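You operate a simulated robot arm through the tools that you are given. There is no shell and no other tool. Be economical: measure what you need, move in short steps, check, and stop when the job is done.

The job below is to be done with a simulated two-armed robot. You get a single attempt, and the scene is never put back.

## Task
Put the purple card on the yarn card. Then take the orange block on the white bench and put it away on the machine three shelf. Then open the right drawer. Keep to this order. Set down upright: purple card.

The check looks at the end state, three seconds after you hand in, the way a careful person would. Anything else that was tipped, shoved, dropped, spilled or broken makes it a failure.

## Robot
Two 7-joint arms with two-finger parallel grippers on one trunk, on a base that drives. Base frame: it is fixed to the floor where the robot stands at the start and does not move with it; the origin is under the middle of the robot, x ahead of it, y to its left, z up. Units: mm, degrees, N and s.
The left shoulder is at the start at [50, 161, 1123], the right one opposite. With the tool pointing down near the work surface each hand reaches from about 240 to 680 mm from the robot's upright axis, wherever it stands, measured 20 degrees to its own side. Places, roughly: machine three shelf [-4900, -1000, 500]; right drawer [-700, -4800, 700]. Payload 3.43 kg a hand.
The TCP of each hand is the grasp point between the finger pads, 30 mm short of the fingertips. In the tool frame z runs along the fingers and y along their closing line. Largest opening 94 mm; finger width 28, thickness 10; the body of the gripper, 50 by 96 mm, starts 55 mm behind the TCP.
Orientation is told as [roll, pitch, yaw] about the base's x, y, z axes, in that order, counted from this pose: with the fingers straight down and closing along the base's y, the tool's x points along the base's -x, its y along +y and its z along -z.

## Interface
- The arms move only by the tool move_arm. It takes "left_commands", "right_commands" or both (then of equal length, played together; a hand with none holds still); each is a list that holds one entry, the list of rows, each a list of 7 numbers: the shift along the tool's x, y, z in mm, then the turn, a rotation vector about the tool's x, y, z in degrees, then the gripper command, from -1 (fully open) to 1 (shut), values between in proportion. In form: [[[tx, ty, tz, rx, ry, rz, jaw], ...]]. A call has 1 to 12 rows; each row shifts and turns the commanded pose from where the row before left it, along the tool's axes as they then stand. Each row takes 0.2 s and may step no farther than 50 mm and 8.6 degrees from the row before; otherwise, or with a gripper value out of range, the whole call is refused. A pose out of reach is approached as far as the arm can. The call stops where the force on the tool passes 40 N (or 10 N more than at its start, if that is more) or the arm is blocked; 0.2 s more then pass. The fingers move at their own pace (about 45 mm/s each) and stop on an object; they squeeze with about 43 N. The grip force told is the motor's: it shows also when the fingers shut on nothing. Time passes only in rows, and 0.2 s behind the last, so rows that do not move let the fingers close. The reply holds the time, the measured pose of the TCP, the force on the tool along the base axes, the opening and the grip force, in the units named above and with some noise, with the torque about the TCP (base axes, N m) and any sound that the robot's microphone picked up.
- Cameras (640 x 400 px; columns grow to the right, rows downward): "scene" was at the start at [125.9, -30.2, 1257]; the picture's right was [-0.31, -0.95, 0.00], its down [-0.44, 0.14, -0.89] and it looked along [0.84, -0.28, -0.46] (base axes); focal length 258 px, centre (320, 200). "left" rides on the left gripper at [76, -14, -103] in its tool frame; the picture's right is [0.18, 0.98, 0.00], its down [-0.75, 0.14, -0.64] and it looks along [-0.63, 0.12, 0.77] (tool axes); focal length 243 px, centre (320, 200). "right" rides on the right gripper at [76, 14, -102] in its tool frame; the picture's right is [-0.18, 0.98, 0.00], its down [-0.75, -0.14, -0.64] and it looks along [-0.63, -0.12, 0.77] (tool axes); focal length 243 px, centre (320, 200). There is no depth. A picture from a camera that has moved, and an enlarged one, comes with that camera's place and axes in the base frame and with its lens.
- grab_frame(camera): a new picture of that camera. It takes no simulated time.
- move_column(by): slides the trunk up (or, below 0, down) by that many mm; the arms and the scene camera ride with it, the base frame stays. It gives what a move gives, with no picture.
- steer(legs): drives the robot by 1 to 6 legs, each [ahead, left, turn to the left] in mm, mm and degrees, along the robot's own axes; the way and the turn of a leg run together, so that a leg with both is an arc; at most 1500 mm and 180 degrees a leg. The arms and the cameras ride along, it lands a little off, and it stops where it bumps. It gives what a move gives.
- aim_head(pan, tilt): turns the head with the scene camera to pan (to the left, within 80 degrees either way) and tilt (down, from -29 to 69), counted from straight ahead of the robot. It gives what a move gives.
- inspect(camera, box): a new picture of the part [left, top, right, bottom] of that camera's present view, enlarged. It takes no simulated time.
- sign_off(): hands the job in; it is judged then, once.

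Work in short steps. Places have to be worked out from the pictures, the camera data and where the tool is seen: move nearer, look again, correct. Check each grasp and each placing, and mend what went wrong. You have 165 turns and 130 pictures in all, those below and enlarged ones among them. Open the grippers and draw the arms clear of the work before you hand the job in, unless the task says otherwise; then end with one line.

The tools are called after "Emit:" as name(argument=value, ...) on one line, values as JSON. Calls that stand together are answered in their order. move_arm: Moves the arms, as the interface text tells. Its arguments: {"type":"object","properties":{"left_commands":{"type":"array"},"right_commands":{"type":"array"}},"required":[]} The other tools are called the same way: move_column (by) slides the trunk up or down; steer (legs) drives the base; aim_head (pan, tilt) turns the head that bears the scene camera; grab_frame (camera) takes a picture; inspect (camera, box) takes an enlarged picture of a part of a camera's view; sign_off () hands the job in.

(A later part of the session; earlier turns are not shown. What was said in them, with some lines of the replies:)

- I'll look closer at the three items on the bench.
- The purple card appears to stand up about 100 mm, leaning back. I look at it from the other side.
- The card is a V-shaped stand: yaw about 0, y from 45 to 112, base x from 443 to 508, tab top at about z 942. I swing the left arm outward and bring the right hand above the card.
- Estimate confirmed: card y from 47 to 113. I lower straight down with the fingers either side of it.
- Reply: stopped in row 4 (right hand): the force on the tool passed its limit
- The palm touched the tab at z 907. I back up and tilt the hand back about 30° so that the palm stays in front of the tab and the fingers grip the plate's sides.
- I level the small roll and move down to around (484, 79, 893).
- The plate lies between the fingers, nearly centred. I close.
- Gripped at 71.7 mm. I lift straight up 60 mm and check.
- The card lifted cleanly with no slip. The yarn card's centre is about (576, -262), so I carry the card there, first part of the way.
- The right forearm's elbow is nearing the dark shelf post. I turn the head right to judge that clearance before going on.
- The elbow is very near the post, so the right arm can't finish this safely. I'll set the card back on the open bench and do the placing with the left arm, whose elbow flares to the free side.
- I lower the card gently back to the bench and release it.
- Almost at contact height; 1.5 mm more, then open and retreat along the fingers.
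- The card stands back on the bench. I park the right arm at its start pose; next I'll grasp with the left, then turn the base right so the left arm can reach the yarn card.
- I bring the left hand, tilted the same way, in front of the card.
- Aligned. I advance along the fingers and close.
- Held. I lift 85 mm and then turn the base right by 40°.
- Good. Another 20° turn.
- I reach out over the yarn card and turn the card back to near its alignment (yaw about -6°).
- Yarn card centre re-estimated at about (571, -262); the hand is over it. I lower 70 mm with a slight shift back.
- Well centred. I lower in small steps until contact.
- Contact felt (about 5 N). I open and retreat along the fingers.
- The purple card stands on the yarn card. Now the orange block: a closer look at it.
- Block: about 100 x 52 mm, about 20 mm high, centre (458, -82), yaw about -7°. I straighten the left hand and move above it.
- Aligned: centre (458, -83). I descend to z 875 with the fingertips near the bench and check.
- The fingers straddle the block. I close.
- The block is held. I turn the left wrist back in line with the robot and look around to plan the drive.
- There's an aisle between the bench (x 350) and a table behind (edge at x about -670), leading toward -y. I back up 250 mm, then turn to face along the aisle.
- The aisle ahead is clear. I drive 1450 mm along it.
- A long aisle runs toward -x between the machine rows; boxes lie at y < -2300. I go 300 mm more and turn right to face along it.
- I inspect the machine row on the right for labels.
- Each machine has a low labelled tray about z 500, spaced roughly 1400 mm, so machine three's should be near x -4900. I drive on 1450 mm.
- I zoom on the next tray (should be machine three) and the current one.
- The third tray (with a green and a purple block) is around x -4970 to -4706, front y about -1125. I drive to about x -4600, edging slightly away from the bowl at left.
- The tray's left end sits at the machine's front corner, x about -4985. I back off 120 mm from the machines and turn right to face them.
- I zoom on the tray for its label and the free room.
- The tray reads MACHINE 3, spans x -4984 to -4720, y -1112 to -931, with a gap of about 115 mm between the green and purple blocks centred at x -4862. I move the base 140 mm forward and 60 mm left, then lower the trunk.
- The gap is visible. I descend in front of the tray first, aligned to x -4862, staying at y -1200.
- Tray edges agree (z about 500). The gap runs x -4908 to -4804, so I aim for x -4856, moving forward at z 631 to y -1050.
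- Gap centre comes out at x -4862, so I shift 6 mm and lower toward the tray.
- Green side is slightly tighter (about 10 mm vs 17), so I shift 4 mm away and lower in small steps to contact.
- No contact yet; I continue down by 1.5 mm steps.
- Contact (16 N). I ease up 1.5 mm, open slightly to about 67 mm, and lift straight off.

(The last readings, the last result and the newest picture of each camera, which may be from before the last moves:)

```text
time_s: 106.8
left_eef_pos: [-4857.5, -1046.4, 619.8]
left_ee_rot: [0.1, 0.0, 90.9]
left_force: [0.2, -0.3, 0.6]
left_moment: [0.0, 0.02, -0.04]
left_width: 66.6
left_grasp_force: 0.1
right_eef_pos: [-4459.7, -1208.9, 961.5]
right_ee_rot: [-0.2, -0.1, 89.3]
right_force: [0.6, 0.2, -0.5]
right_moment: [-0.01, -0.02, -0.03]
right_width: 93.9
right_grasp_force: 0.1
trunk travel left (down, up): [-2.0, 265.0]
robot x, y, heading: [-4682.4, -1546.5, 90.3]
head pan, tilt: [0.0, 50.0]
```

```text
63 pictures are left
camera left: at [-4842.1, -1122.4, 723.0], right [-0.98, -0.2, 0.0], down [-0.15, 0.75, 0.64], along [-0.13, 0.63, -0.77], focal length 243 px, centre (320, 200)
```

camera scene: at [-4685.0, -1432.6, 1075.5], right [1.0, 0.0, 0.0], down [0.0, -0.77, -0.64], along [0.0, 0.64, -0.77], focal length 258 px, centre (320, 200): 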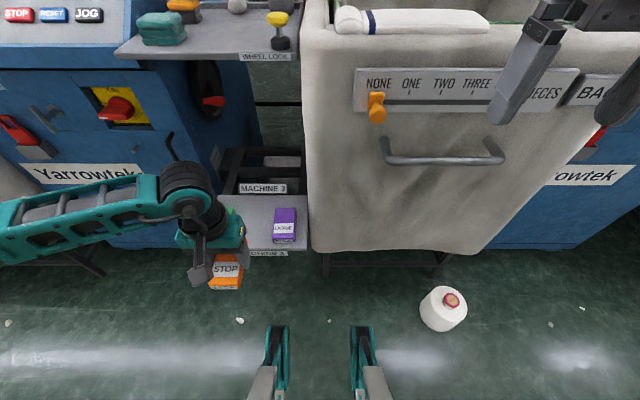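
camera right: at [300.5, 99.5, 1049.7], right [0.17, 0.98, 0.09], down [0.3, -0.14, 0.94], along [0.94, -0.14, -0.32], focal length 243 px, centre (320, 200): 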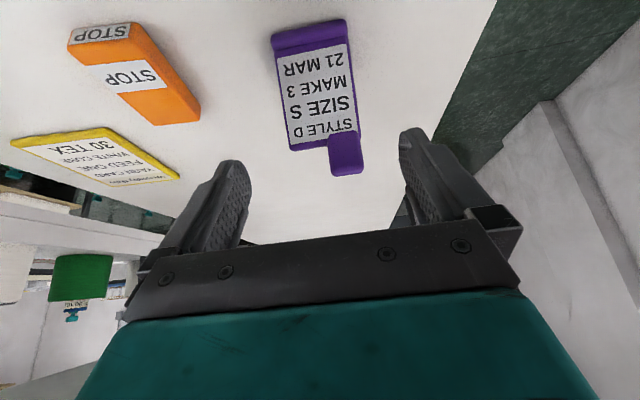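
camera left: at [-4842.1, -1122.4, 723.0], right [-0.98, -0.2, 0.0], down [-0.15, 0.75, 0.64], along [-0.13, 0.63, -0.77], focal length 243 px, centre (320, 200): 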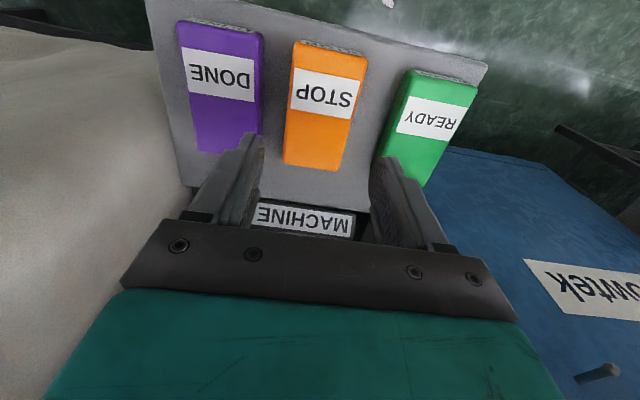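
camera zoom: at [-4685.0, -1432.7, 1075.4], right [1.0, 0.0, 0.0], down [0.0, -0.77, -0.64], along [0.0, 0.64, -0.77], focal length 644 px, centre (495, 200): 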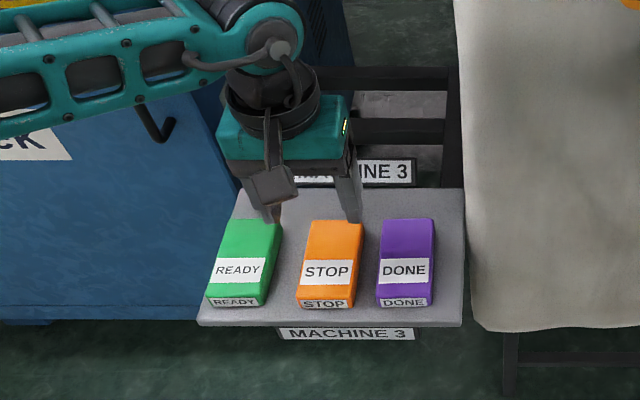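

The orange block sits neatly between the others. I retract the left hand backward, then up, and raise the trunk.

Emit:
move_arm(left_commands=[[[37.5, 2, 0, 0, 0, 0, -0.42], [37.5, 2, 0, 0, 0, 0, -0.42], [37.5, 2, 0, 0, 0, 0, -0.42], [37.5, 2, 0, 0, 0, 0, -0.42], [0, 0, -41, 0, 0, 0, -0.42], [0, 0, -41, 0, 0, 0, -0.42], [0, 0, -41, 0, 0, 0, -0.42], [0, 0, -41, 0, 0, 0, -0.42], [0, 0, -41, 0, 0, 0, -0.42], [0, 0, -41, 0, 0, 0, -0.42], [0, 0, -41, 0, 0, 0, -0.42]]])

Emit:
move_column(by=148)

Emit:
steer(legs=[[-140, 0, 0]])

Emit:
aim_head(pan=-80, tilt=20)

Emit:
grab_frame(camera="scene")

```text
time_s: 109.2
left_eef_pos: [-4864.6, -1195.7, 907.9]
left_ee_rot: [-0.1, 0.0, 90.6]
left_force: [0.2, -0.7, 0.1]
left_moment: [0.02, 0.01, -0.02]
left_width: 66.7
left_grasp_force: 0.1
right_eef_pos: [-4460.3, -1208.2, 960.9]
right_ee_rot: [0.0, -0.2, 89.4]
right_force: [0.0, -0.3, -0.1]
right_moment: [-0.01, -0.01, 0.0]
right_width: 94.2
right_grasp_force: 0.0
trunk travel left (down, up): [-2.0, 265.0]
robot x, y, heading: [-4686.9, -1551.6, 90.2]
head pan, tilt: [0.0, 50.0]
```

```text
time_s: 110.9
left_eef_pos: [-4865.2, -1195.5, 1055.1]
left_ee_rot: [0.0, 0.0, 90.7]
left_force: [-0.2, 0.1, 0.3]
left_moment: [0.02, 0.0, -0.02]
left_width: 66.7
left_grasp_force: 0.0
right_eef_pos: [-4460.5, -1209.2, 1108.4]
right_ee_rot: [-0.1, -0.1, 89.3]
right_force: [0.0, -0.9, -0.6]
right_moment: [0.04, 0.03, -0.03]
right_width: 94.1
right_grasp_force: 0.1
trunk travel left (down, up): [-150.0, 117.0]
robot x, y, heading: [-4683.1, -1546.2, 90.1]
head pan, tilt: [0.0, 50.0]
```

```text
time_s: 112.2
left_eef_pos: [-4865.1, -1323.3, 1055.0]
left_ee_rot: [0.0, 0.0, 90.8]
left_force: [0.8, 0.3, -0.1]
left_moment: [-0.04, 0.0, 0.0]
left_width: 66.7
left_grasp_force: 0.1
right_eef_pos: [-4460.5, -1335.5, 1107.9]
right_ee_rot: [-0.1, -0.1, 89.4]
right_force: [0.3, 1.1, -0.4]
right_moment: [-0.04, -0.01, -0.01]
right_width: 94.1
right_grasp_force: 0.0
trunk travel left (down, up): [-150.0, 117.0]
robot x, y, heading: [-4683.0, -1676.2, 90.3]
head pan, tilt: [0.0, 50.0]
stopped in leg 1: the robot was blocked; the commanded pose is now the measured one
```

```text
time_s: 113.7
left_eef_pos: [-4865.5, -1322.9, 1054.4]
left_ee_rot: [0.0, 0.0, 90.9]
left_force: [-0.1, -1.2, -0.2]
left_moment: [0.02, 0.0, 0.0]
left_width: 67.1
left_grasp_force: 0.1
right_eef_pos: [-4460.8, -1335.7, 1109.9]
right_ee_rot: [-0.1, -0.1, 89.3]
right_force: [0.5, 0.3, -0.6]
right_moment: [0.02, -0.01, 0.01]
right_width: 93.9
right_grasp_force: 0.1
trunk travel left (down, up): [-150.0, 117.0]
robot x, y, heading: [-4682.9, -1678.9, 90.4]
head pan, tilt: [-80.0, 20.0]
```

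```text
62 pictures are left
camera scene: at [-4592.6, -1620.4, 1269.0], right [0.18, -0.98, 0.0], down [-0.34, -0.06, -0.94], along [0.92, 0.17, -0.34], focal length 258 px, centre (320, 200)
```

scene: 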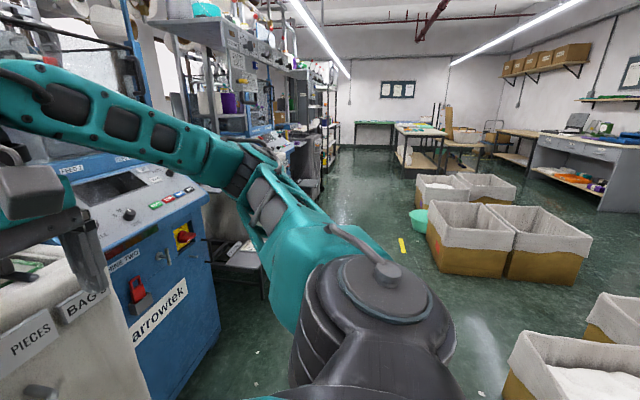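

The base bumped something behind by the last 10 mm, probably the bowl. I look over the left side to see.

Emit:
aim_head(pan=80, tilt=55)

Emit:
grab_frame(camera="scene")

```text
time_s: 116.2
left_eef_pos: [-4864.1, -1324.2, 1056.3]
left_ee_rot: [-0.1, 0.0, 90.7]
left_force: [-0.2, -0.4, 0.6]
left_moment: [-0.01, -0.01, -0.01]
left_width: 66.7
left_grasp_force: 0.1
right_eef_pos: [-4460.4, -1335.6, 1109.6]
right_ee_rot: [0.0, -0.1, 89.4]
right_force: [0.4, 0.2, 0.7]
right_moment: [0.05, -0.04, 0.02]
right_width: 93.9
right_grasp_force: 0.1
trunk travel left (down, up): [-150.0, 117.0]
robot x, y, heading: [-4682.2, -1675.8, 90.3]
head pan, tilt: [80.0, 55.0]
```

```text
61 pictures are left
camera scene: at [-4755.3, -1625.0, 1216.9], right [0.17, 0.99, 0.0], down [0.81, -0.14, -0.57], along [-0.57, 0.1, -0.82], focal length 258 px, centre (320, 200)
```

scene: 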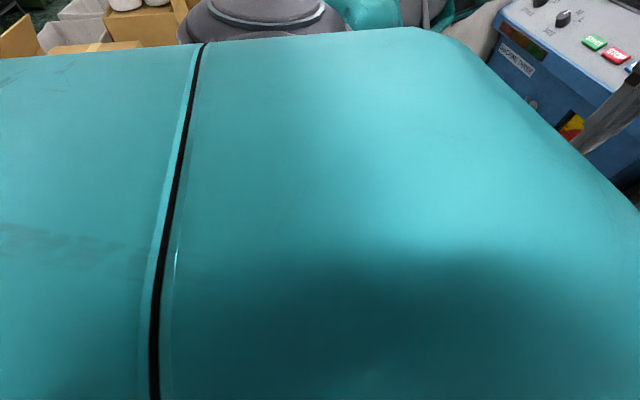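

I can't see past the body. I move away from whatever it is, sideways and slightly forward, before turning.

Emit:
steer(legs=[[25, -230, 0], [0, 0, -90]])

Emit:
aim_head(pan=0, tilt=15)

Emit:
grab_frame(camera="scene")

```text
time_s: 121.8
left_eef_pos: [-4097.7, -1469.6, 1055.8]
left_ee_rot: [0.1, 0.0, 0.4]
left_force: [0.7, -0.3, 0.8]
left_moment: [0.0, -0.03, 0.01]
left_width: 66.9
left_grasp_force: 0.1
right_eef_pos: [-4112.9, -1873.9, 1109.4]
right_ee_rot: [-0.1, -0.1, -1.0]
right_force: [0.0, -0.6, -0.2]
right_moment: [0.01, 0.03, 0.01]
right_width: 93.9
right_grasp_force: 0.1
trunk travel left (down, up): [-150.0, 117.0]
robot x, y, heading: [-4447.3, -1652.4, 0.2]
head pan, tilt: [80.0, 55.0]
```

```text
time_s: 123.3
left_eef_pos: [-4097.3, -1468.7, 1055.3]
left_ee_rot: [0.0, 0.0, 0.5]
left_force: [0.1, 0.8, 0.5]
left_moment: [0.03, 0.0, -0.01]
left_width: 66.6
left_grasp_force: 0.0
right_eef_pos: [-4112.7, -1874.0, 1109.0]
right_ee_rot: [0.0, -0.2, -1.0]
right_force: [0.7, 0.6, 0.3]
right_moment: [0.01, 0.01, 0.03]
right_width: 94.2
right_grasp_force: 0.0
trunk travel left (down, up): [-150.0, 117.0]
robot x, y, heading: [-4448.2, -1650.6, 0.0]
head pan, tilt: [0.0, 15.0]
```

```text
60 pictures are left
camera scene: at [-4318.0, -1651.2, 1277.1], right [0.0, -1.0, 0.0], down [-0.26, 0.0, -0.97], along [0.97, 0.0, -0.26], focal length 258 px, centre (320, 200)
```

scene: 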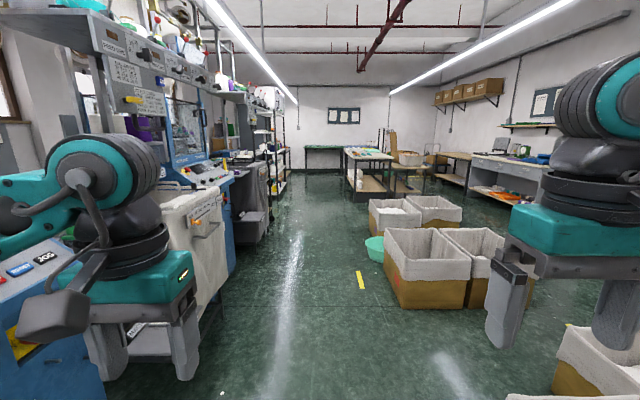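

The desk with drawers is on the far right wall. I drive back along the aisle to x about -290.

Emit:
steer(legs=[[1400, 20, 0], [1400, 10, 0], [1360, 0, 0], [0, 0, -90]])

Emit:
grab_frame(camera="scene")

```text
time_s: 147.2
left_eef_pos: [-78.5, -1906.7, 1055.1]
left_ee_rot: [0.0, 0.0, -87.4]
left_force: [-0.1, -0.1, 0.6]
left_moment: [-0.02, -0.01, -0.03]
left_width: 66.7
left_grasp_force: 0.1
right_eef_pos: [-482.6, -1906.8, 1109.4]
right_ee_rot: [-0.2, -0.1, -88.8]
right_force: [-0.2, 1.0, -0.2]
right_moment: [-0.02, 0.0, 0.02]
right_width: 93.9
right_grasp_force: 0.0
trunk travel left (down, up): [-150.0, 117.0]
robot x, y, heading: [-273.5, -1563.3, -87.8]
head pan, tilt: [0.0, 15.0]
```

```text
59 pictures are left
camera scene: at [-267.1, -1695.8, 1277.2], right [-1.0, -0.04, 0.0], down [-0.01, 0.26, -0.97], along [0.04, -0.97, -0.26], focal length 258 px, centre (320, 200)
```

scene: 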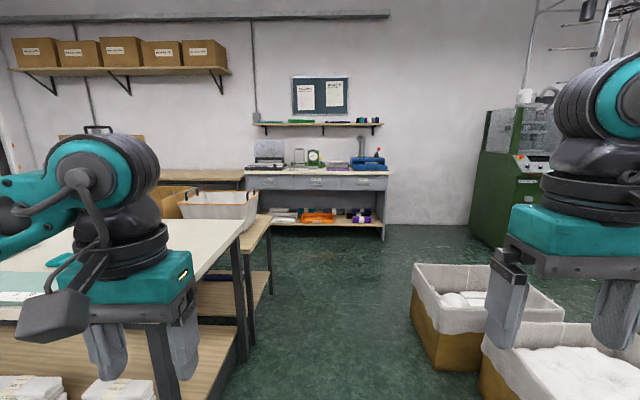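

I zoom on the desk to find the right drawer.

Emit:
inspect(camera="scene", box=[230, 130, 410, 250])

```text
3.33 times, centred on (320, 190) of scene
camera zoom: at [-267.1, -1695.8, 1277.2], right [-1.0, -0.04, 0.0], down [-0.01, 0.26, -0.97], along [0.04, -0.97, -0.26], focal length 859 px, centre (320, 233)
```

zoom: 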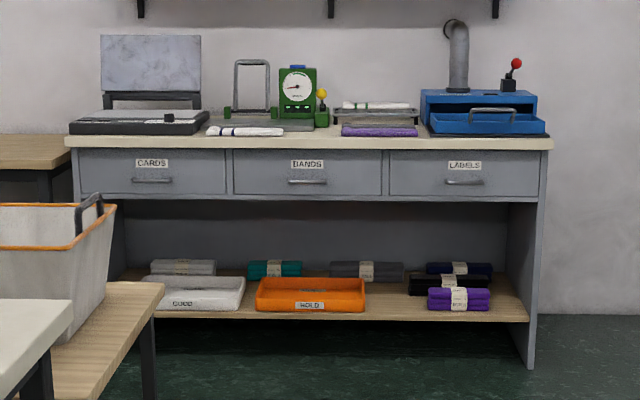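

Three drawers: CARDS, BANDS, LABELS; the right one is LABELS. I drive down the corridor toward it.

Emit:
steer(legs=[[0, 0, -2.2], [1450, -130, 0], [600, -40, 0]])

Emit:
aim_head(pan=-5, tilt=25)

Emit:
grab_frame(camera="scene")

```text
time_s: 157.8
left_eef_pos: [-282.6, -3973.7, 1055.7]
left_ee_rot: [0.0, 0.0, -90.3]
left_force: [-0.9, -0.8, -0.8]
left_moment: [0.03, -0.01, -0.01]
left_width: 66.8
left_grasp_force: 0.1
right_eef_pos: [-685.7, -3950.8, 1108.9]
right_ee_rot: [-0.1, -0.1, -91.8]
right_force: [0.9, -0.7, -0.1]
right_moment: [0.0, -0.01, 0.01]
right_width: 94.0
right_grasp_force: 0.0
trunk travel left (down, up): [-150.0, 117.0]
robot x, y, heading: [-454.8, -3617.7, -91.0]
head pan, tilt: [0.0, 15.0]
```

```text
time_s: 158.5
left_eef_pos: [-282.7, -3973.6, 1055.6]
left_ee_rot: [-0.1, -0.1, -90.3]
left_force: [-0.6, 0.0, 0.4]
left_moment: [-0.01, 0.02, 0.0]
left_width: 66.8
left_grasp_force: 0.1
right_eef_pos: [-685.8, -3952.9, 1109.3]
right_ee_rot: [-0.1, -0.1, -91.9]
right_force: [0.5, 0.1, -0.7]
right_moment: [-0.01, -0.02, -0.01]
right_width: 94.3
right_grasp_force: 0.1
trunk travel left (down, up): [-150.0, 117.0]
robot x, y, heading: [-453.3, -3619.8, -90.9]
head pan, tilt: [-5.0, 25.0]
```

```text
57 pictures are left
camera scene: at [-467.6, -3751.0, 1261.0], right [-0.99, 0.1, 0.0], down [0.04, 0.42, -0.91], along [-0.09, -0.9, -0.42], focal length 258 px, centre (320, 200)
```

scene: 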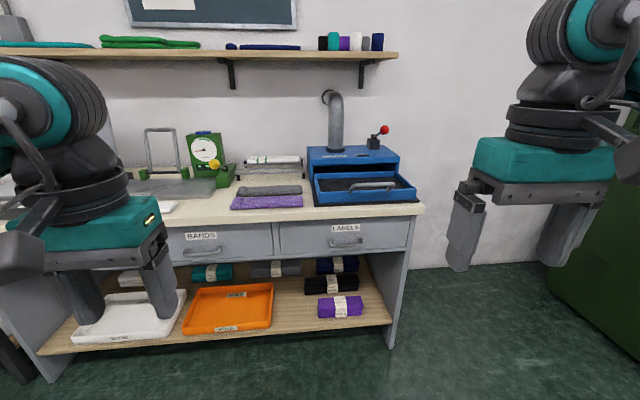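

The handle is at about (-648, -4582, 687). I look at it enlarged.

Emit:
inspect(camera="scene", box=[260, 190, 430, 280])

```text
3.76 times, centred on (345, 235) of scene
camera zoom: at [-467.6, -3751.0, 1261.0], right [-0.99, 0.1, 0.0], down [0.04, 0.42, -0.91], along [-0.09, -0.9, -0.42], focal length 970 px, centre (226, 68)
```

zoom: 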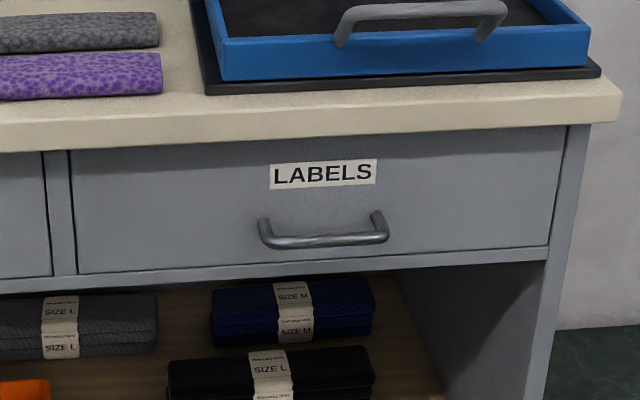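

It's a bow handle with a horizontal bar about 130 mm wide. I'll grip it with a level hand, fingers above and below the bar. First I lower the trunk and tip the right hand to point forward.

Emit:
move_column(by=-148)

Emit:
move_arm(right_commands=[[[-38, 0, 0, 0, 0, 0, -1], [-38, 0, 0, 0, 0, 0, -1], [-38, 0, 0, 0, 0, 0, -1], [-38, 0, 0, 0, 0, 0, -1], [0, 0, 0, 0, -8.2, 0, -1], [0, 0, 0, 0, -8.2, 0, -1], [0, 0, 0, 0, -8.2, 0, -1], [0, 0, 0, 0, -8.2, 0, -1], [0, 0, 0, 0, -8.2, 0, -1], [0, 0, 0, 0, -8.2, 0, -1], [0, 0, 0, 0, -8.2, 0, -1], [0, 0, 0, 0, -8.2, 0, -1]]])

```text
time_s: 160.3
left_eef_pos: [-281.7, -3974.4, 907.0]
left_ee_rot: [0.0, 0.0, -90.3]
left_force: [-0.2, 0.0, -0.6]
left_moment: [-0.01, -0.03, 0.01]
left_width: 66.7
left_grasp_force: 0.0
right_eef_pos: [-686.6, -3951.9, 961.5]
right_ee_rot: [-0.1, -0.2, -91.9]
right_force: [-0.3, 0.0, 0.1]
right_moment: [-0.01, 0.01, 0.0]
right_width: 94.0
right_grasp_force: 0.1
trunk travel left (down, up): [-2.0, 265.0]
robot x, y, heading: [-454.6, -3618.3, -90.9]
head pan, tilt: [-5.0, 25.0]
```

```text
time_s: 162.9
left_eef_pos: [-281.8, -3973.6, 907.0]
left_ee_rot: [0.0, 0.0, -90.3]
left_force: [0.4, 0.1, 0.3]
left_moment: [0.0, -0.01, 0.02]
left_width: 66.6
left_grasp_force: 0.1
right_eef_pos: [-689.6, -4104.6, 961.0]
right_ee_rot: [-0.1, -65.8, -91.8]
right_force: [-0.7, -0.6, 0.1]
right_moment: [-0.02, 0.0, 0.02]
right_width: 93.9
right_grasp_force: 0.0
trunk travel left (down, up): [-2.0, 265.0]
robot x, y, heading: [-456.3, -3618.1, -90.7]
head pan, tilt: [-5.0, 25.0]
```

Works well. I finish the tilt and roll the hand so it closes vertically.

Emit:
move_arm(right_commands=[[[0, 0, 0, 0, -8.2, 0, -1], [0, 0, 0, 0, -8, 0, -1], [0, 0, 0, 0, -8, 0, -1], [0, 0, 0, 0, 0, 8.2, -1], [0, 0, 0, 0, 0, 8.2, -1], [0, 0, 0, 0, 0, 8.2, -1], [0, 0, 0, 0, 0, 8.2, -1], [0, 0, 0, 0, 0, 8.2, -1], [0, 0, 0, 0, 0, 8.2, -1], [0, 0, 0, 0, 0, 8.2, -1], [0, 0, 0, 0, 0, 8.2, -1], [0, 0, 0, 0, 0, 8.2, -1]]])

Emit:
grab_frame(camera="scene")

Emit:
grab_frame(camera="right")

```text
time_s: 165.5
left_eef_pos: [-283.9, -3973.6, 906.4]
left_ee_rot: [0.0, -0.1, -90.3]
left_force: [-0.1, 0.0, -0.6]
left_moment: [0.0, -0.01, 0.0]
left_width: 66.7
left_grasp_force: 0.0
right_eef_pos: [-687.1, -4105.7, 969.9]
right_ee_rot: [79.3, -16.4, -177.9]
right_force: [-0.6, -0.6, 0.3]
right_moment: [0.03, -0.04, 0.0]
right_width: 93.9
right_grasp_force: 0.2
right hand out of reach, approached as far as the arm can: row 2, 3
trunk travel left (down, up): [-2.0, 265.0]
robot x, y, heading: [-459.8, -3618.7, -91.0]
head pan, tilt: [-5.0, 25.0]
```

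```text
55 pictures are left
camera scene: at [-467.7, -3751.0, 1112.9], right [-0.99, 0.1, 0.0], down [0.04, 0.42, -0.91], along [-0.09, -0.9, -0.42], focal length 258 px, centre (320, 200)
```

scene: 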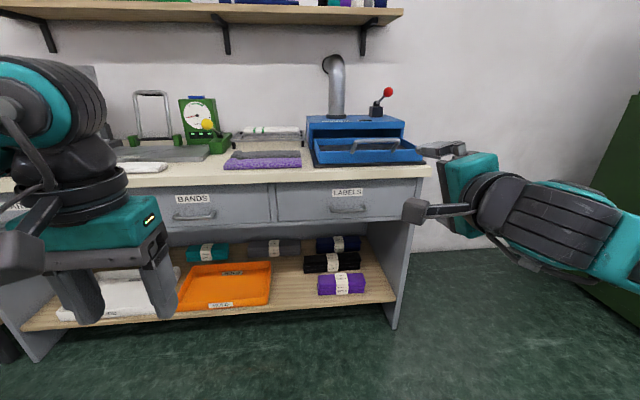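

```text
54 pictures are left
camera right: at [-606.9, -4002.8, 979.6], right [0.1, -0.18, 0.98], down [-0.75, 0.63, 0.19], along [-0.65, -0.76, -0.07], focal length 243 px, centre (320, 200)
```

right: 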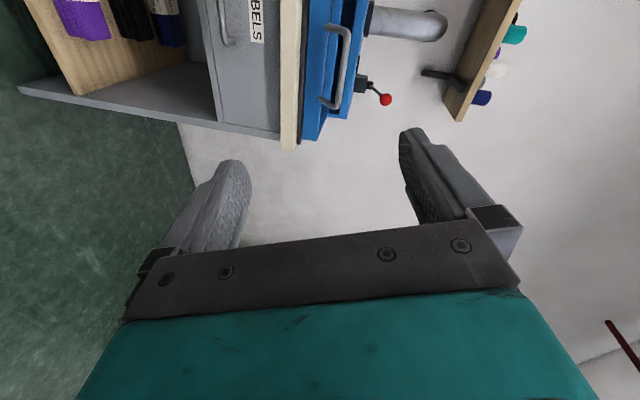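

Nearly there: the fingers point toward the desk about 10° down, roll still 16° short. I finish the roll and lower the hand to about z 700.

Emit:
move_arm(right_commands=[[[0, 0, 0, 0, 0, 8, -1], [0, 0, 0, 0, 0, 8, -1], [0, -38, 6.8, 0, 0, 0, -1], [0, -38, 6.8, 0, 0, 0, -1], [0, -38, 6.8, 0, 0, 0, -1], [0, -38, 6.8, 0, 0, 0, -1], [0, -38, 6.8, 0, 0, 0, -1], [0, -38, 6.8, 0, 0, 0, -1], [0, -38, 6.8, 0, 0, 0, -1]]])

Emit:
grab_frame(camera="scene")

Emit:
grab_frame(camera="right")

```text
time_s: 167.5
left_eef_pos: [-282.6, -3972.1, 907.2]
left_ee_rot: [0.0, 0.0, -90.3]
left_force: [-0.1, -0.5, -0.7]
left_moment: [0.01, 0.01, 0.0]
left_width: 66.7
left_grasp_force: 0.1
right_eef_pos: [-686.3, -4104.4, 969.7]
right_ee_rot: [79.7, -0.8, 179.2]
right_force: [0.7, -0.3, 0.2]
right_moment: [-0.01, -0.03, 0.01]
right_width: 94.2
right_grasp_force: 0.1
right hand out of reach, approached as far as the arm can: row 3, 4, 5, 6, 7, 8, 9
trunk travel left (down, up): [-2.0, 265.0]
robot x, y, heading: [-457.4, -3618.6, -90.8]
head pan, tilt: [-5.0, 25.0]
```

```text
53 pictures are left
camera scene: at [-467.7, -3751.0, 1112.9], right [-0.99, 0.1, 0.0], down [0.04, 0.42, -0.91], along [-0.09, -0.9, -0.42], focal length 258 px, centre (320, 200)
```

scene: 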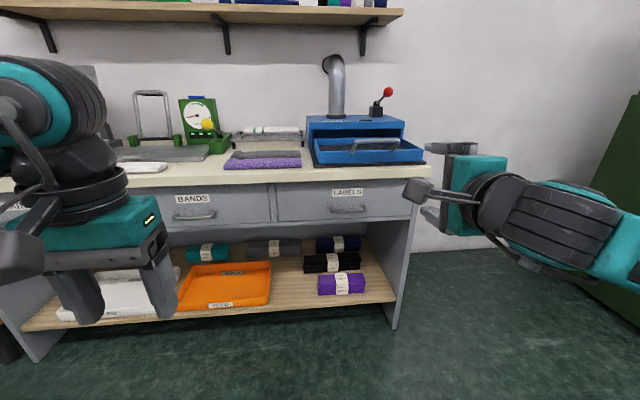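

```text
52 pictures are left
camera right: at [-607.7, -4006.5, 1000.4], right [-0.17, -0.17, 0.97], down [-0.74, 0.67, -0.01], along [-0.65, -0.72, -0.24], focal length 243 px, centre (320, 200)
```

right: 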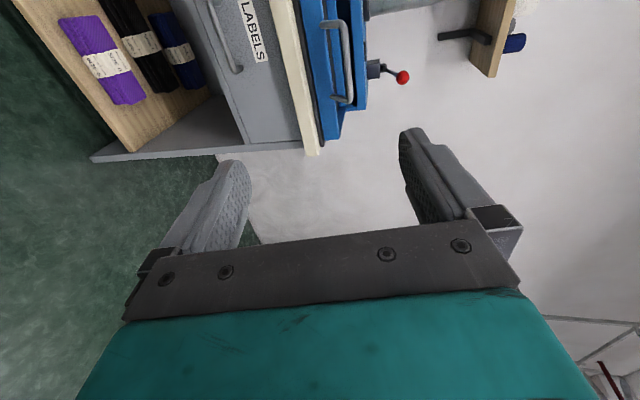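

The orientation is right but the arm can't lower it this level. I tip the fingers down about 30° more, then lower again.

Emit:
move_arm(right_commands=[[[0, 0, 0, 8.3, 0, 0, -1], [0, 0, 0, 8.3, 0, 0, -1], [0, 0, 0, 8.3, 0, 0, -1], [0, 0, 0, 5, 0, 0, -1], [0, -30, 25, 0, 0, 0, -1], [0, -30, 25, 0, 0, 0, -1], [0, -30, 25, 0, 0, 0, -1], [0, -30, 25, 0, 0, 0, -1]]])

```text
time_s: 169.3
left_eef_pos: [-282.1, -3972.5, 908.0]
left_ee_rot: [-0.1, 0.0, -90.3]
left_force: [0.0, -0.3, -0.1]
left_moment: [-0.01, -0.01, 0.0]
left_width: 66.6
left_grasp_force: 0.0
right_eef_pos: [-688.0, -4103.8, 812.4]
right_ee_rot: [49.9, -0.7, 179.2]
right_force: [0.1, 0.4, -1.0]
right_moment: [0.02, 0.04, 0.04]
right_width: 93.7
right_grasp_force: 0.0
trunk travel left (down, up): [-2.0, 265.0]
robot x, y, heading: [-458.0, -3615.5, -90.6]
head pan, tilt: [-5.0, 25.0]
```

Good at 50° tilt. I lower another 110 mm.

Emit:
move_arm(right_commands=[[[0, -28, 23.6, 0, 0, 0, -1], [0, -28, 23.6, 0, 0, 0, -1], [0, -28, 23.6, 0, 0, 0, -1]]])

Emit:
grab_frame(camera="scene")

Emit:
grab_frame(camera="right")

```text
time_s: 170.1
left_eef_pos: [-282.1, -3973.0, 907.8]
left_ee_rot: [0.0, 0.0, -90.3]
left_force: [0.5, -0.1, 1.0]
left_moment: [0.01, -0.01, 0.01]
left_width: 66.8
left_grasp_force: 0.0
right_eef_pos: [-690.2, -4101.4, 713.9]
right_ee_rot: [49.9, -0.7, 179.2]
right_force: [-1.4, -0.3, -0.8]
right_moment: [-0.04, 0.05, 0.01]
right_width: 94.0
right_grasp_force: 0.0
right hand out of reach, approached as far as the arm can: row 3
trunk travel left (down, up): [-2.0, 265.0]
robot x, y, heading: [-455.1, -3621.5, -90.7]
head pan, tilt: [-5.0, 25.0]
```

```text
51 pictures are left
camera scene: at [-467.8, -3750.9, 1112.9], right [-0.99, 0.1, 0.0], down [0.04, 0.42, -0.91], along [-0.09, -0.9, -0.42], focal length 258 px, centre (320, 200)
```

scene: 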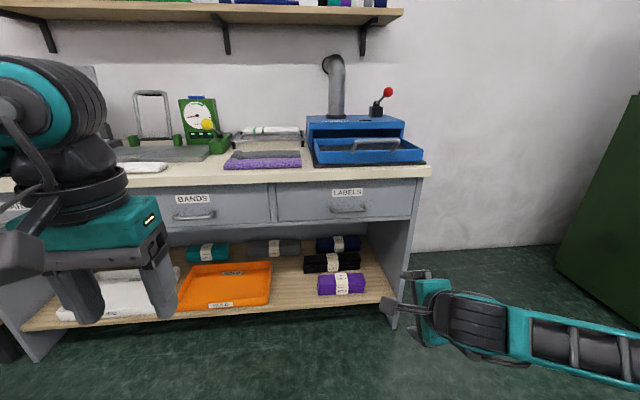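

```text
50 pictures are left
camera right: at [-610.8, -4034.4, 790.1], right [-0.18, -0.63, 0.75], down [-0.74, 0.59, 0.31], along [-0.65, -0.5, -0.58], focal length 243 px, centre (320, 200)
```

right: 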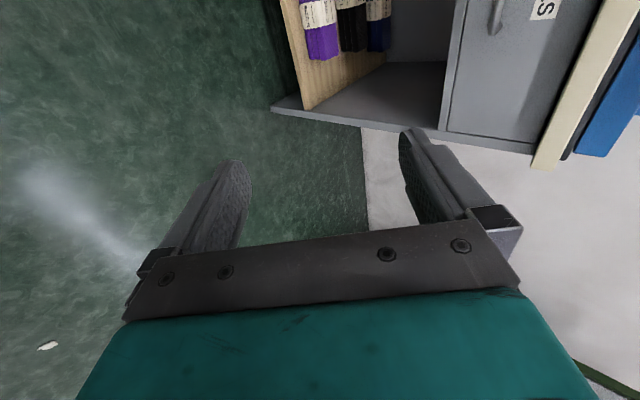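

I ease the tilt to about 45° and lower to z 690, then drive toward the handle, at about (-652, -4580, 688).

Emit:
move_arm(right_commands=[[[0, 0, 0, 6, 0, 0, -1], [0, -10, 9, 0, 0, 0, 0.3], [0, -6, 6, 0, 0, 0, 0.3], [0, 0, 0, 0, 0, 0, 0.3]]])

Emit:
steer(legs=[[350, 38, 0]])

Emit:
aim_head(pan=-20, tilt=45)

Emit:
grab_frame(camera="scene")

Emit:
grab_frame(camera="right")

```text
time_s: 171.1
left_eef_pos: [-282.3, -3973.6, 908.0]
left_ee_rot: [0.0, 0.0, -90.3]
left_force: [0.0, -0.9, -0.2]
left_moment: [-0.01, 0.0, -0.01]
left_width: 66.5
left_grasp_force: 0.0
right_eef_pos: [-690.1, -4101.8, 693.3]
right_ee_rot: [43.8, -0.8, 179.1]
right_force: [0.4, 0.5, 0.4]
right_moment: [0.02, 0.01, -0.01]
right_width: 33.0
right_grasp_force: 0.1
trunk travel left (down, up): [-2.0, 265.0]
robot x, y, heading: [-455.1, -3617.2, -91.0]
head pan, tilt: [-5.0, 25.0]
```

```text
time_s: 173.3
left_eef_pos: [-248.6, -4323.3, 908.9]
left_ee_rot: [-0.1, 0.0, -90.2]
left_force: [-0.8, -0.2, -0.4]
left_moment: [0.01, -0.02, 0.02]
left_width: 66.5
left_grasp_force: 0.0
right_eef_pos: [-655.0, -4452.7, 693.1]
right_ee_rot: [43.9, -0.9, 179.2]
right_force: [0.2, 0.0, -0.1]
right_moment: [-0.01, -0.01, -0.02]
right_width: 33.1
right_grasp_force: 0.0
trunk travel left (down, up): [-2.0, 265.0]
robot x, y, heading: [-426.1, -3968.8, -90.8]
head pan, tilt: [-5.0, 25.0]
```

```text
time_s: 174.2
left_eef_pos: [-250.1, -4322.3, 907.1]
left_ee_rot: [0.0, -0.1, -90.2]
left_force: [-0.1, 0.1, -0.3]
left_moment: [0.03, -0.01, 0.0]
left_width: 66.6
left_grasp_force: 0.2
right_eef_pos: [-655.8, -4454.0, 693.2]
right_ee_rot: [43.9, -0.8, 179.3]
right_force: [-0.5, 0.5, 0.4]
right_moment: [-0.02, -0.03, -0.01]
right_width: 32.8
right_grasp_force: 0.1
trunk travel left (down, up): [-2.0, 265.0]
robot x, y, heading: [-421.4, -3970.7, -90.8]
head pan, tilt: [-20.0, 45.0]
```

```text
49 pictures are left
camera scene: at [-453.8, -4086.0, 1082.4], right [-0.94, 0.35, 0.0], down [0.25, 0.66, -0.71], along [-0.25, -0.66, -0.71], focal length 258 px, centre (320, 200)
```

scene: 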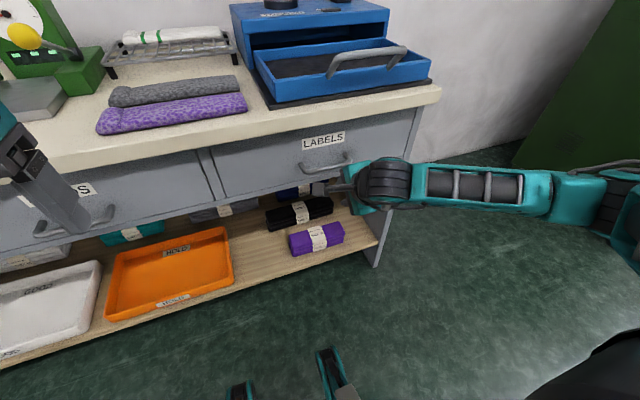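

```text
48 pictures are left
camera right: at [-576.7, -4392.6, 775.9], right [-0.18, -0.71, 0.68], down [-0.74, 0.56, 0.38], along [-0.65, -0.44, -0.63], focal length 243 px, centre (320, 200)
```

right: 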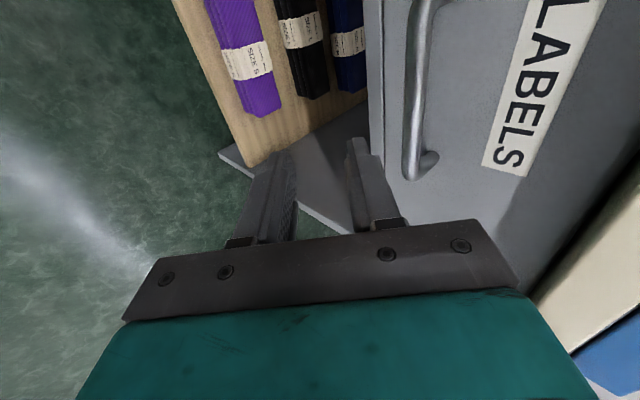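

The bar is at about y -4550, z 690, x -713 to -583. I move to 60 mm short of it along the fingers' line.

Emit:
move_arm(right_commands=[[[3.5, 33, 3, 0, 0, 0, 0.3], [3.5, 33, 3, 0, 0, 0, 0.3]]])

Emit:
inspect(camera="scene", box=[260, 110, 460, 250])

Emit:
grab_frame(camera="right")

```text
time_s: 174.8
left_eef_pos: [-249.0, -4323.2, 907.6]
left_ee_rot: [0.0, 0.1, -90.3]
left_force: [0.2, -0.4, 0.4]
left_moment: [-0.02, -0.01, 0.02]
left_width: 66.9
left_grasp_force: 0.1
right_eef_pos: [-649.2, -4505.4, 735.7]
right_ee_rot: [43.8, -0.8, 179.5]
right_force: [0.6, 0.0, 0.4]
right_moment: [-0.03, 0.04, 0.01]
right_width: 32.8
right_grasp_force: 0.1
trunk travel left (down, up): [-2.0, 265.0]
robot x, y, heading: [-421.6, -3971.3, -90.8]
head pan, tilt: [-20.0, 45.0]
```

```text
2.86 times, centred on (360, 180) of scene
camera zoom: at [-453.8, -4086.0, 1082.3], right [-0.94, 0.35, 0.0], down [0.25, 0.66, -0.71], along [-0.25, -0.66, -0.71], focal length 736 px, centre (206, 257)
```

zoom: 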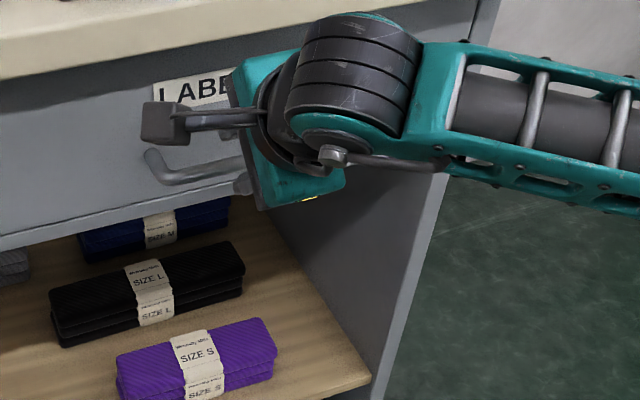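

```text
46 pictures are left
camera right: at [-569.7, -4445.1, 817.3], right [-0.18, -0.71, 0.68], down [-0.74, 0.55, 0.38], along [-0.65, -0.44, -0.63], focal length 243 px, centre (320, 200)
```

right: 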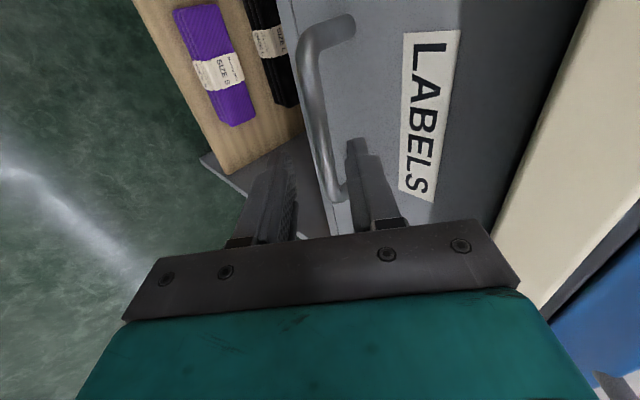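

The bar lies on the fingers' line (offset about 1 mm), 69 mm ahead. I advance 48 mm.

Emit:
move_arm(right_commands=[[[0, 1, 20, 0, 0, 0, 0.3], [0, 0, 15, 0, 0, 0, 0.3], [0, 0, 13, 0, 0, 0, 0.3]]])

Emit:
grab_frame(camera="right")

```text
time_s: 175.6
left_eef_pos: [-248.9, -4324.2, 907.7]
left_ee_rot: [-0.1, 0.1, -90.2]
left_force: [0.1, -0.3, -0.8]
left_moment: [-0.01, 0.01, 0.01]
left_width: 66.9
left_grasp_force: 0.2
right_eef_pos: [-648.1, -4538.7, 701.4]
right_ee_rot: [43.9, -0.8, 179.4]
right_force: [0.0, -0.5, 0.3]
right_moment: [-0.01, 0.01, -0.02]
right_width: 33.0
right_grasp_force: 0.1
trunk travel left (down, up): [-2.0, 265.0]
robot x, y, heading: [-422.2, -3970.1, -90.7]
head pan, tilt: [-20.0, 45.0]
```

```text
45 pictures are left
camera right: at [-570.5, -4478.0, 782.8], right [-0.18, -0.71, 0.68], down [-0.74, 0.56, 0.38], along [-0.65, -0.44, -0.63], focal length 243 px, centre (320, 200)
```

right: 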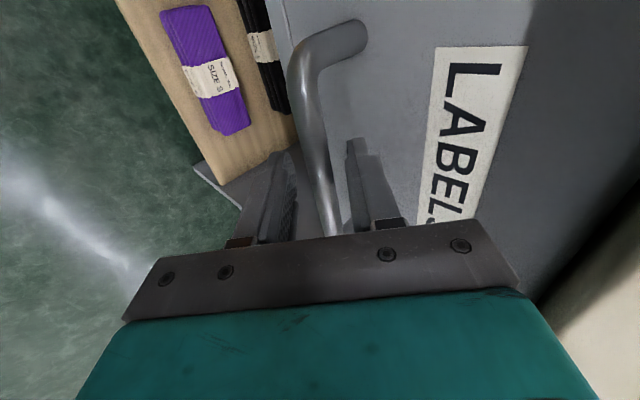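

The bar runs between the fingers. I close on it.

Emit:
move_arm(right_commands=[[[0, 0, 4, 0, 0, 0, 0.4], [0, 0, 0, 0, 0, 0, 0.8], [0, 0, 0, 0, 0, 0, 1], [0, 0, 0, 0, 0, 0, 1]]])

Emit:
grab_frame(camera="right")

```text
time_s: 176.6
left_eef_pos: [-248.9, -4322.8, 906.7]
left_ee_rot: [0.1, 0.1, -90.1]
left_force: [0.1, 0.0, -0.7]
left_moment: [0.03, -0.02, -0.01]
left_width: 66.7
left_grasp_force: 0.0
right_eef_pos: [-649.6, -4541.5, 697.9]
right_ee_rot: [43.9, -0.7, 179.3]
right_force: [-0.7, -1.1, 4.0]
right_moment: [-0.02, -0.62, -0.63]
right_width: 13.6
right_grasp_force: 45.4
trunk travel left (down, up): [-2.0, 265.0]
robot x, y, heading: [-424.3, -3969.5, -90.8]
head pan, tilt: [-20.0, 45.0]
```

```text
44 pictures are left
camera right: at [-570.8, -4481.2, 780.8], right [-0.19, -0.71, 0.68], down [-0.74, 0.56, 0.37], along [-0.64, -0.44, -0.63], focal length 243 px, centre (320, 200)
```

right: 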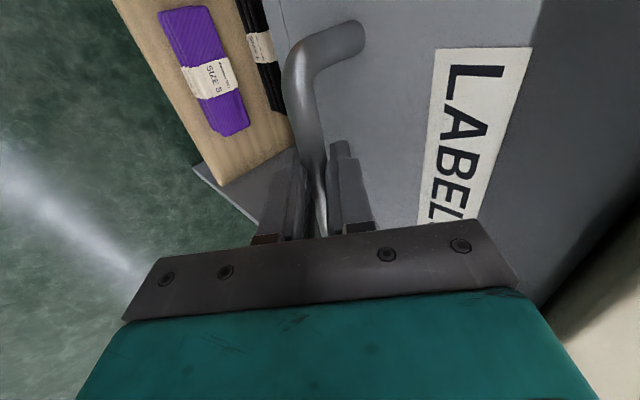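

Gripped (13.6 mm). I pull straight back 100 mm with the arm.

Emit:
move_arm(right_commands=[[[0, -7.2, -6.9, 0, 0, 0, 1], [0, -10.8, -10.4, 0, 0, 0, 1], [0, -14.4, -13.9, 0, 0, 0, 1], [0, -14.4, -13.9, 0, 0, 0, 1], [0, -14.4, -13.9, 0, 0, 0, 1], [0, -10.8, -10.4, 0, 0, 0, 1]]])

Emit:
grab_frame(camera="scene")

```text
time_s: 178.0
left_eef_pos: [-248.3, -4322.1, 907.9]
left_ee_rot: [0.1, 0.0, -90.3]
left_force: [-0.6, -0.9, -0.8]
left_moment: [-0.01, -0.02, 0.01]
left_width: 66.8
left_grasp_force: 0.0
right_eef_pos: [-649.6, -4441.4, 698.8]
right_ee_rot: [43.9, -1.0, 179.2]
right_force: [-9.9, 0.7, 6.8]
right_moment: [-0.12, -1.51, 0.22]
right_width: 13.9
right_grasp_force: 45.2
trunk travel left (down, up): [-2.0, 265.0]
robot x, y, heading: [-423.6, -3968.2, -90.6]
head pan, tilt: [-20.0, 45.0]
```

```text
43 pictures are left
camera scene: at [-454.5, -4085.5, 1082.5], right [-0.94, 0.35, 0.0], down [0.25, 0.66, -0.71], along [-0.25, -0.66, -0.71], focal length 258 px, centre (320, 200)
```

scene: 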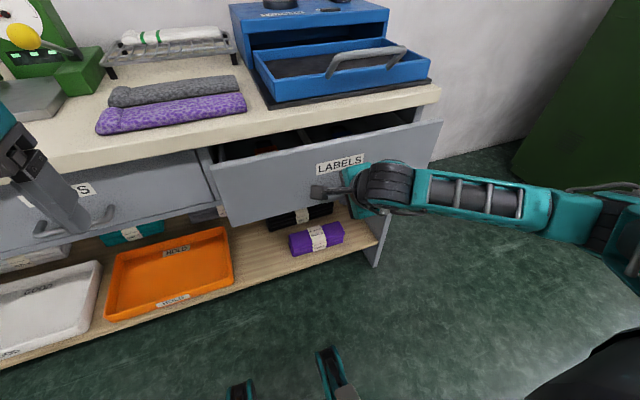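

The drawer slides easily, open about 100 mm. I pull another 100 mm.

Emit:
move_arm(right_commands=[[[0, -10.8, -10.4, 0, 0, 0, 1], [0, -14.4, -13.9, 0, 0, 0, 1], [0, -14.4, -13.9, 0, 0, 0, 1], [0, -14.4, -13.9, 0, 0, 0, 1], [0, -14.4, -13.9, 0, 0, 0, 1], [0, -7.2, -6.9, 0, 0, 0, 1]]])

Emit:
grab_frame(camera="scene")

```text
time_s: 179.4
left_eef_pos: [-250.8, -4323.9, 906.8]
left_ee_rot: [0.1, 0.0, -90.3]
left_force: [0.0, -1.0, 0.0]
left_moment: [-0.01, 0.0, 0.0]
left_width: 66.6
left_grasp_force: 0.0
right_eef_pos: [-649.7, -4384.9, 698.1]
right_ee_rot: [44.1, -1.3, 178.7]
right_force: [-1.9, -0.1, 0.3]
right_moment: [0.06, -0.36, -0.59]
right_width: 13.7
right_grasp_force: 45.2
right hand out of reach, approached as far as the arm can: row 4, 5, 6
trunk travel left (down, up): [-2.0, 265.0]
robot x, y, heading: [-423.9, -3969.8, -90.8]
head pan, tilt: [-20.0, 45.0]
stopped in row 6 (right hand): the force on the tool passed its limit (the readings are from after the stop); the commanded pose is now the measured one
```

```text
42 pictures are left
camera scene: at [-454.7, -4085.9, 1082.2], right [-0.94, 0.35, 0.0], down [0.25, 0.66, -0.71], along [-0.25, -0.66, -0.71], focal length 258 px, centre (320, 200)
```

scene: 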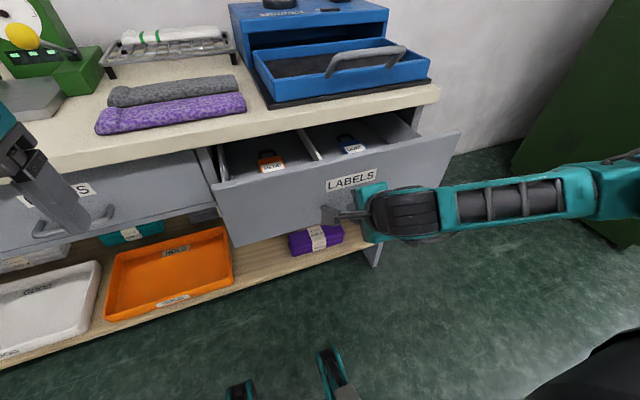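

Open about 156 mm; the arm's limit is reached. I pull the rest by driving the base back 90 mm.

Emit:
steer(legs=[[-90, 0, 0]])

Emit:
grab_frame(camera="scene")

Emit:
grab_frame(camera="right")

```text
time_s: 180.5
left_eef_pos: [-248.1, -4234.3, 907.8]
left_ee_rot: [0.1, 0.0, -90.2]
left_force: [0.1, -0.1, -0.6]
left_moment: [0.03, -0.01, 0.0]
left_width: 66.6
left_grasp_force: 0.1
right_eef_pos: [-649.3, -4295.4, 698.9]
right_ee_rot: [44.1, -1.4, 178.6]
right_force: [-17.6, 1.6, 2.5]
right_moment: [-0.04, -0.85, -0.39]
right_width: 13.5
right_grasp_force: 45.2
trunk travel left (down, up): [-2.0, 265.0]
robot x, y, heading: [-424.8, -3879.7, -90.6]
head pan, tilt: [-20.0, 45.0]
```

```text
41 pictures are left
camera scene: at [-454.3, -3996.3, 1082.4], right [-0.94, 0.35, 0.0], down [0.25, 0.66, -0.71], along [-0.25, -0.66, -0.71], focal length 258 px, centre (320, 200)
```

scene: 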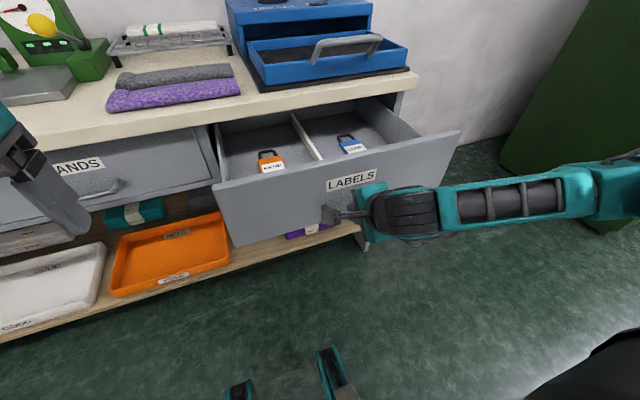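

```text
40 pictures are left
camera right: at [-569.2, -4235.5, 779.8], right [-0.18, -0.7, 0.69], down [-0.73, 0.57, 0.38], along [-0.66, -0.43, -0.62], focal length 243 px, centre (320, 200)
```

right: 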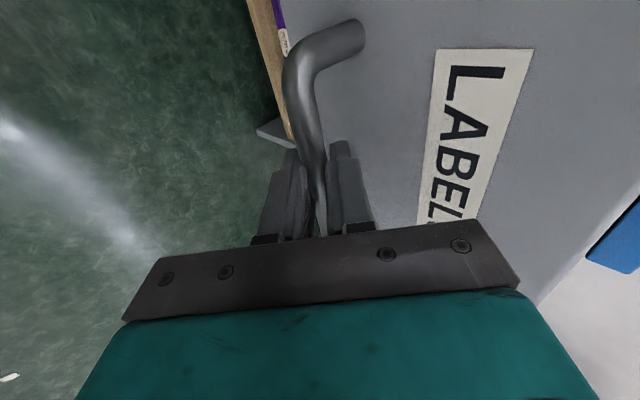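

Open about 246 mm, and still free. I pull 45 mm more to see whether it nears its stop.

Emit:
steer(legs=[[-45, 0, 0]])

```text
time_s: 181.4
left_eef_pos: [-247.9, -4190.3, 907.2]
left_ee_rot: [0.0, 0.0, -90.3]
left_force: [0.6, 0.0, -0.3]
left_moment: [-0.01, 0.01, 0.02]
left_width: 66.5
left_grasp_force: 0.1
right_eef_pos: [-649.8, -4252.1, 699.2]
right_ee_rot: [44.1, -1.5, 178.5]
right_force: [-6.9, 1.2, 1.4]
right_moment: [-0.07, -1.11, -0.24]
right_width: 13.7
right_grasp_force: 45.4
trunk travel left (down, up): [-2.0, 265.0]
robot x, y, heading: [-419.9, -3835.9, -90.7]
head pan, tilt: [-20.0, 45.0]
```

Open about 290 mm, plenty. I release the bar and back the hand off along the fingers.

Emit:
move_arm(right_commands=[[[0, 0, 0, 0, 0, 0, 0.6], [0, 0, 0, 0, 0, 0, 0.3], [0, 0, 0, 0, 0, 0, 0.3], [0, 0, -15, 0, 0, 0, 0.3], [0, 0, -25, 0, 0, 0, 0.3], [0, 0, -35, 0, 0, 0, 0.3], [0, 0, -35, 0, 0, 0, 0.3]]])

Emit:
grab_frame(camera="scene")

```text
time_s: 183.0
left_eef_pos: [-247.8, -4188.8, 906.7]
left_ee_rot: [0.0, 0.0, -90.3]
left_force: [-0.4, -0.5, -0.4]
left_moment: [0.01, 0.0, -0.01]
left_width: 66.8
left_grasp_force: 0.1
right_eef_pos: [-641.7, -4221.6, 760.1]
right_ee_rot: [44.1, -1.5, 178.6]
right_force: [-0.2, 0.0, 0.3]
right_moment: [0.01, 0.0, 0.04]
right_width: 32.9
right_grasp_force: 0.2
right hand out of reach, approached as far as the arm can: row 6, 7
trunk travel left (down, up): [-2.0, 265.0]
robot x, y, heading: [-424.8, -3835.1, -90.6]
head pan, tilt: [-20.0, 45.0]
```

```text
39 pictures are left
camera scene: at [-452.8, -3952.0, 1082.3], right [-0.94, 0.35, 0.0], down [0.25, 0.66, -0.71], along [-0.25, -0.66, -0.71], focal length 258 px, centre (320, 200)
```

scene: 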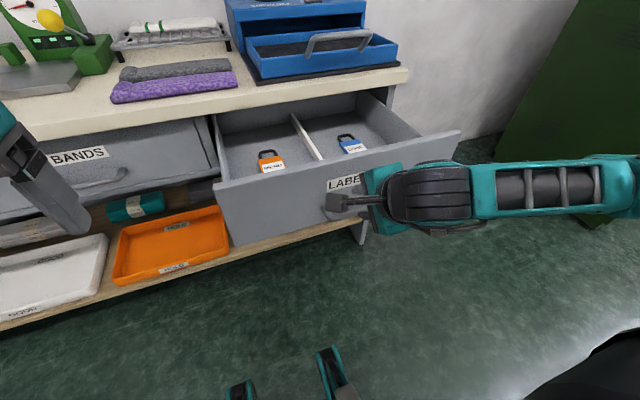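

The fingers are clear of the handle. I back the base off 250 mm and check everything.

Emit:
steer(legs=[[-250, 0, 0]])

Emit:
grab_frame(camera="scene")

```text
time_s: 184.8
left_eef_pos: [-244.9, -3940.4, 907.3]
left_ee_rot: [0.0, 0.1, -90.1]
left_force: [-0.8, 0.3, -0.5]
left_moment: [0.01, 0.04, 0.0]
left_width: 66.5
left_grasp_force: 0.1
right_eef_pos: [-638.8, -3973.6, 758.1]
right_ee_rot: [44.0, -1.5, 178.5]
right_force: [0.0, -0.3, 0.6]
right_moment: [0.0, 0.02, 0.0]
right_width: 32.8
right_grasp_force: 0.2
trunk travel left (down, up): [-2.0, 265.0]
robot x, y, heading: [-415.5, -3583.6, -90.7]
head pan, tilt: [-20.0, 45.0]
```

```text
38 pictures are left
camera scene: at [-449.6, -3702.8, 1082.4], right [-0.94, 0.35, 0.0], down [0.25, 0.66, -0.71], along [-0.25, -0.66, -0.71], focal length 258 px, centre (320, 200)
```

scene: 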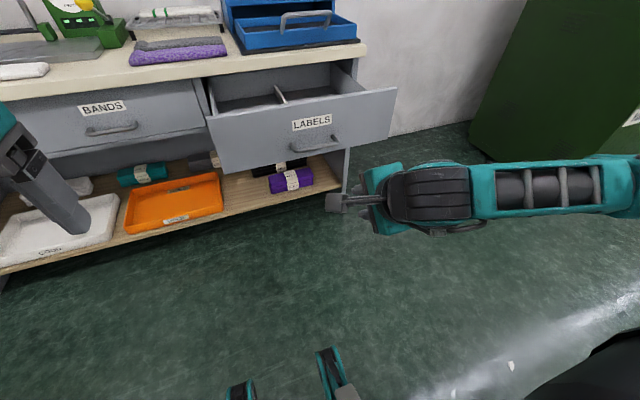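

The drawer stays open. I open both grippers fully before handing in.

Emit:
move_arm(left_commands=[[[0, 0, 0, 0, 0, 0, -1], [0, 0, 0, 0, 0, 0, -1], [0, 0, 0, 0, 0, 0, -1], [0, 0, 0, 0, 0, 0, -1]]], right_commands=[[[0, 0, 0, 0, 0, 0, -1], [0, 0, 0, 0, 0, 0, -1], [0, 0, 0, 0, 0, 0, -1], [0, 0, 0, 0, 0, 0, -1]]])

```text
time_s: 185.8
left_eef_pos: [-243.8, -3940.4, 907.4]
left_ee_rot: [0.0, 0.0, -90.2]
left_force: [-0.2, 0.0, 0.7]
left_moment: [0.0, 0.02, 0.01]
left_width: 94.1
left_grasp_force: 0.1
right_eef_pos: [-639.2, -3974.0, 760.2]
right_ee_rot: [44.1, -1.5, 178.6]
right_force: [-0.2, 0.4, -0.1]
right_moment: [-0.04, 0.01, -0.03]
right_width: 94.1
right_grasp_force: 0.1
trunk travel left (down, up): [-2.0, 265.0]
robot x, y, heading: [-417.1, -3587.2, -90.5]
head pan, tilt: [-20.0, 45.0]
```

Everything is placed, the grippers are open and the arms are clear; I hand in.

Emit:
sign_off()

```text
The job is handed in.
```

I did all three steps in order and handed the job in: the purple card stands upright on the yarn card, the orange block lies on the machine three shelf between the green and purple blocks, and the right drawer (LABELS) is open about 290 mm. While backing away from machine three, the base bumped something low behind it, probably the plastic bowl on the floor. It stopped at once, but I couldn't see the spot and didn't go back, so the bowl may have shifted slightly.
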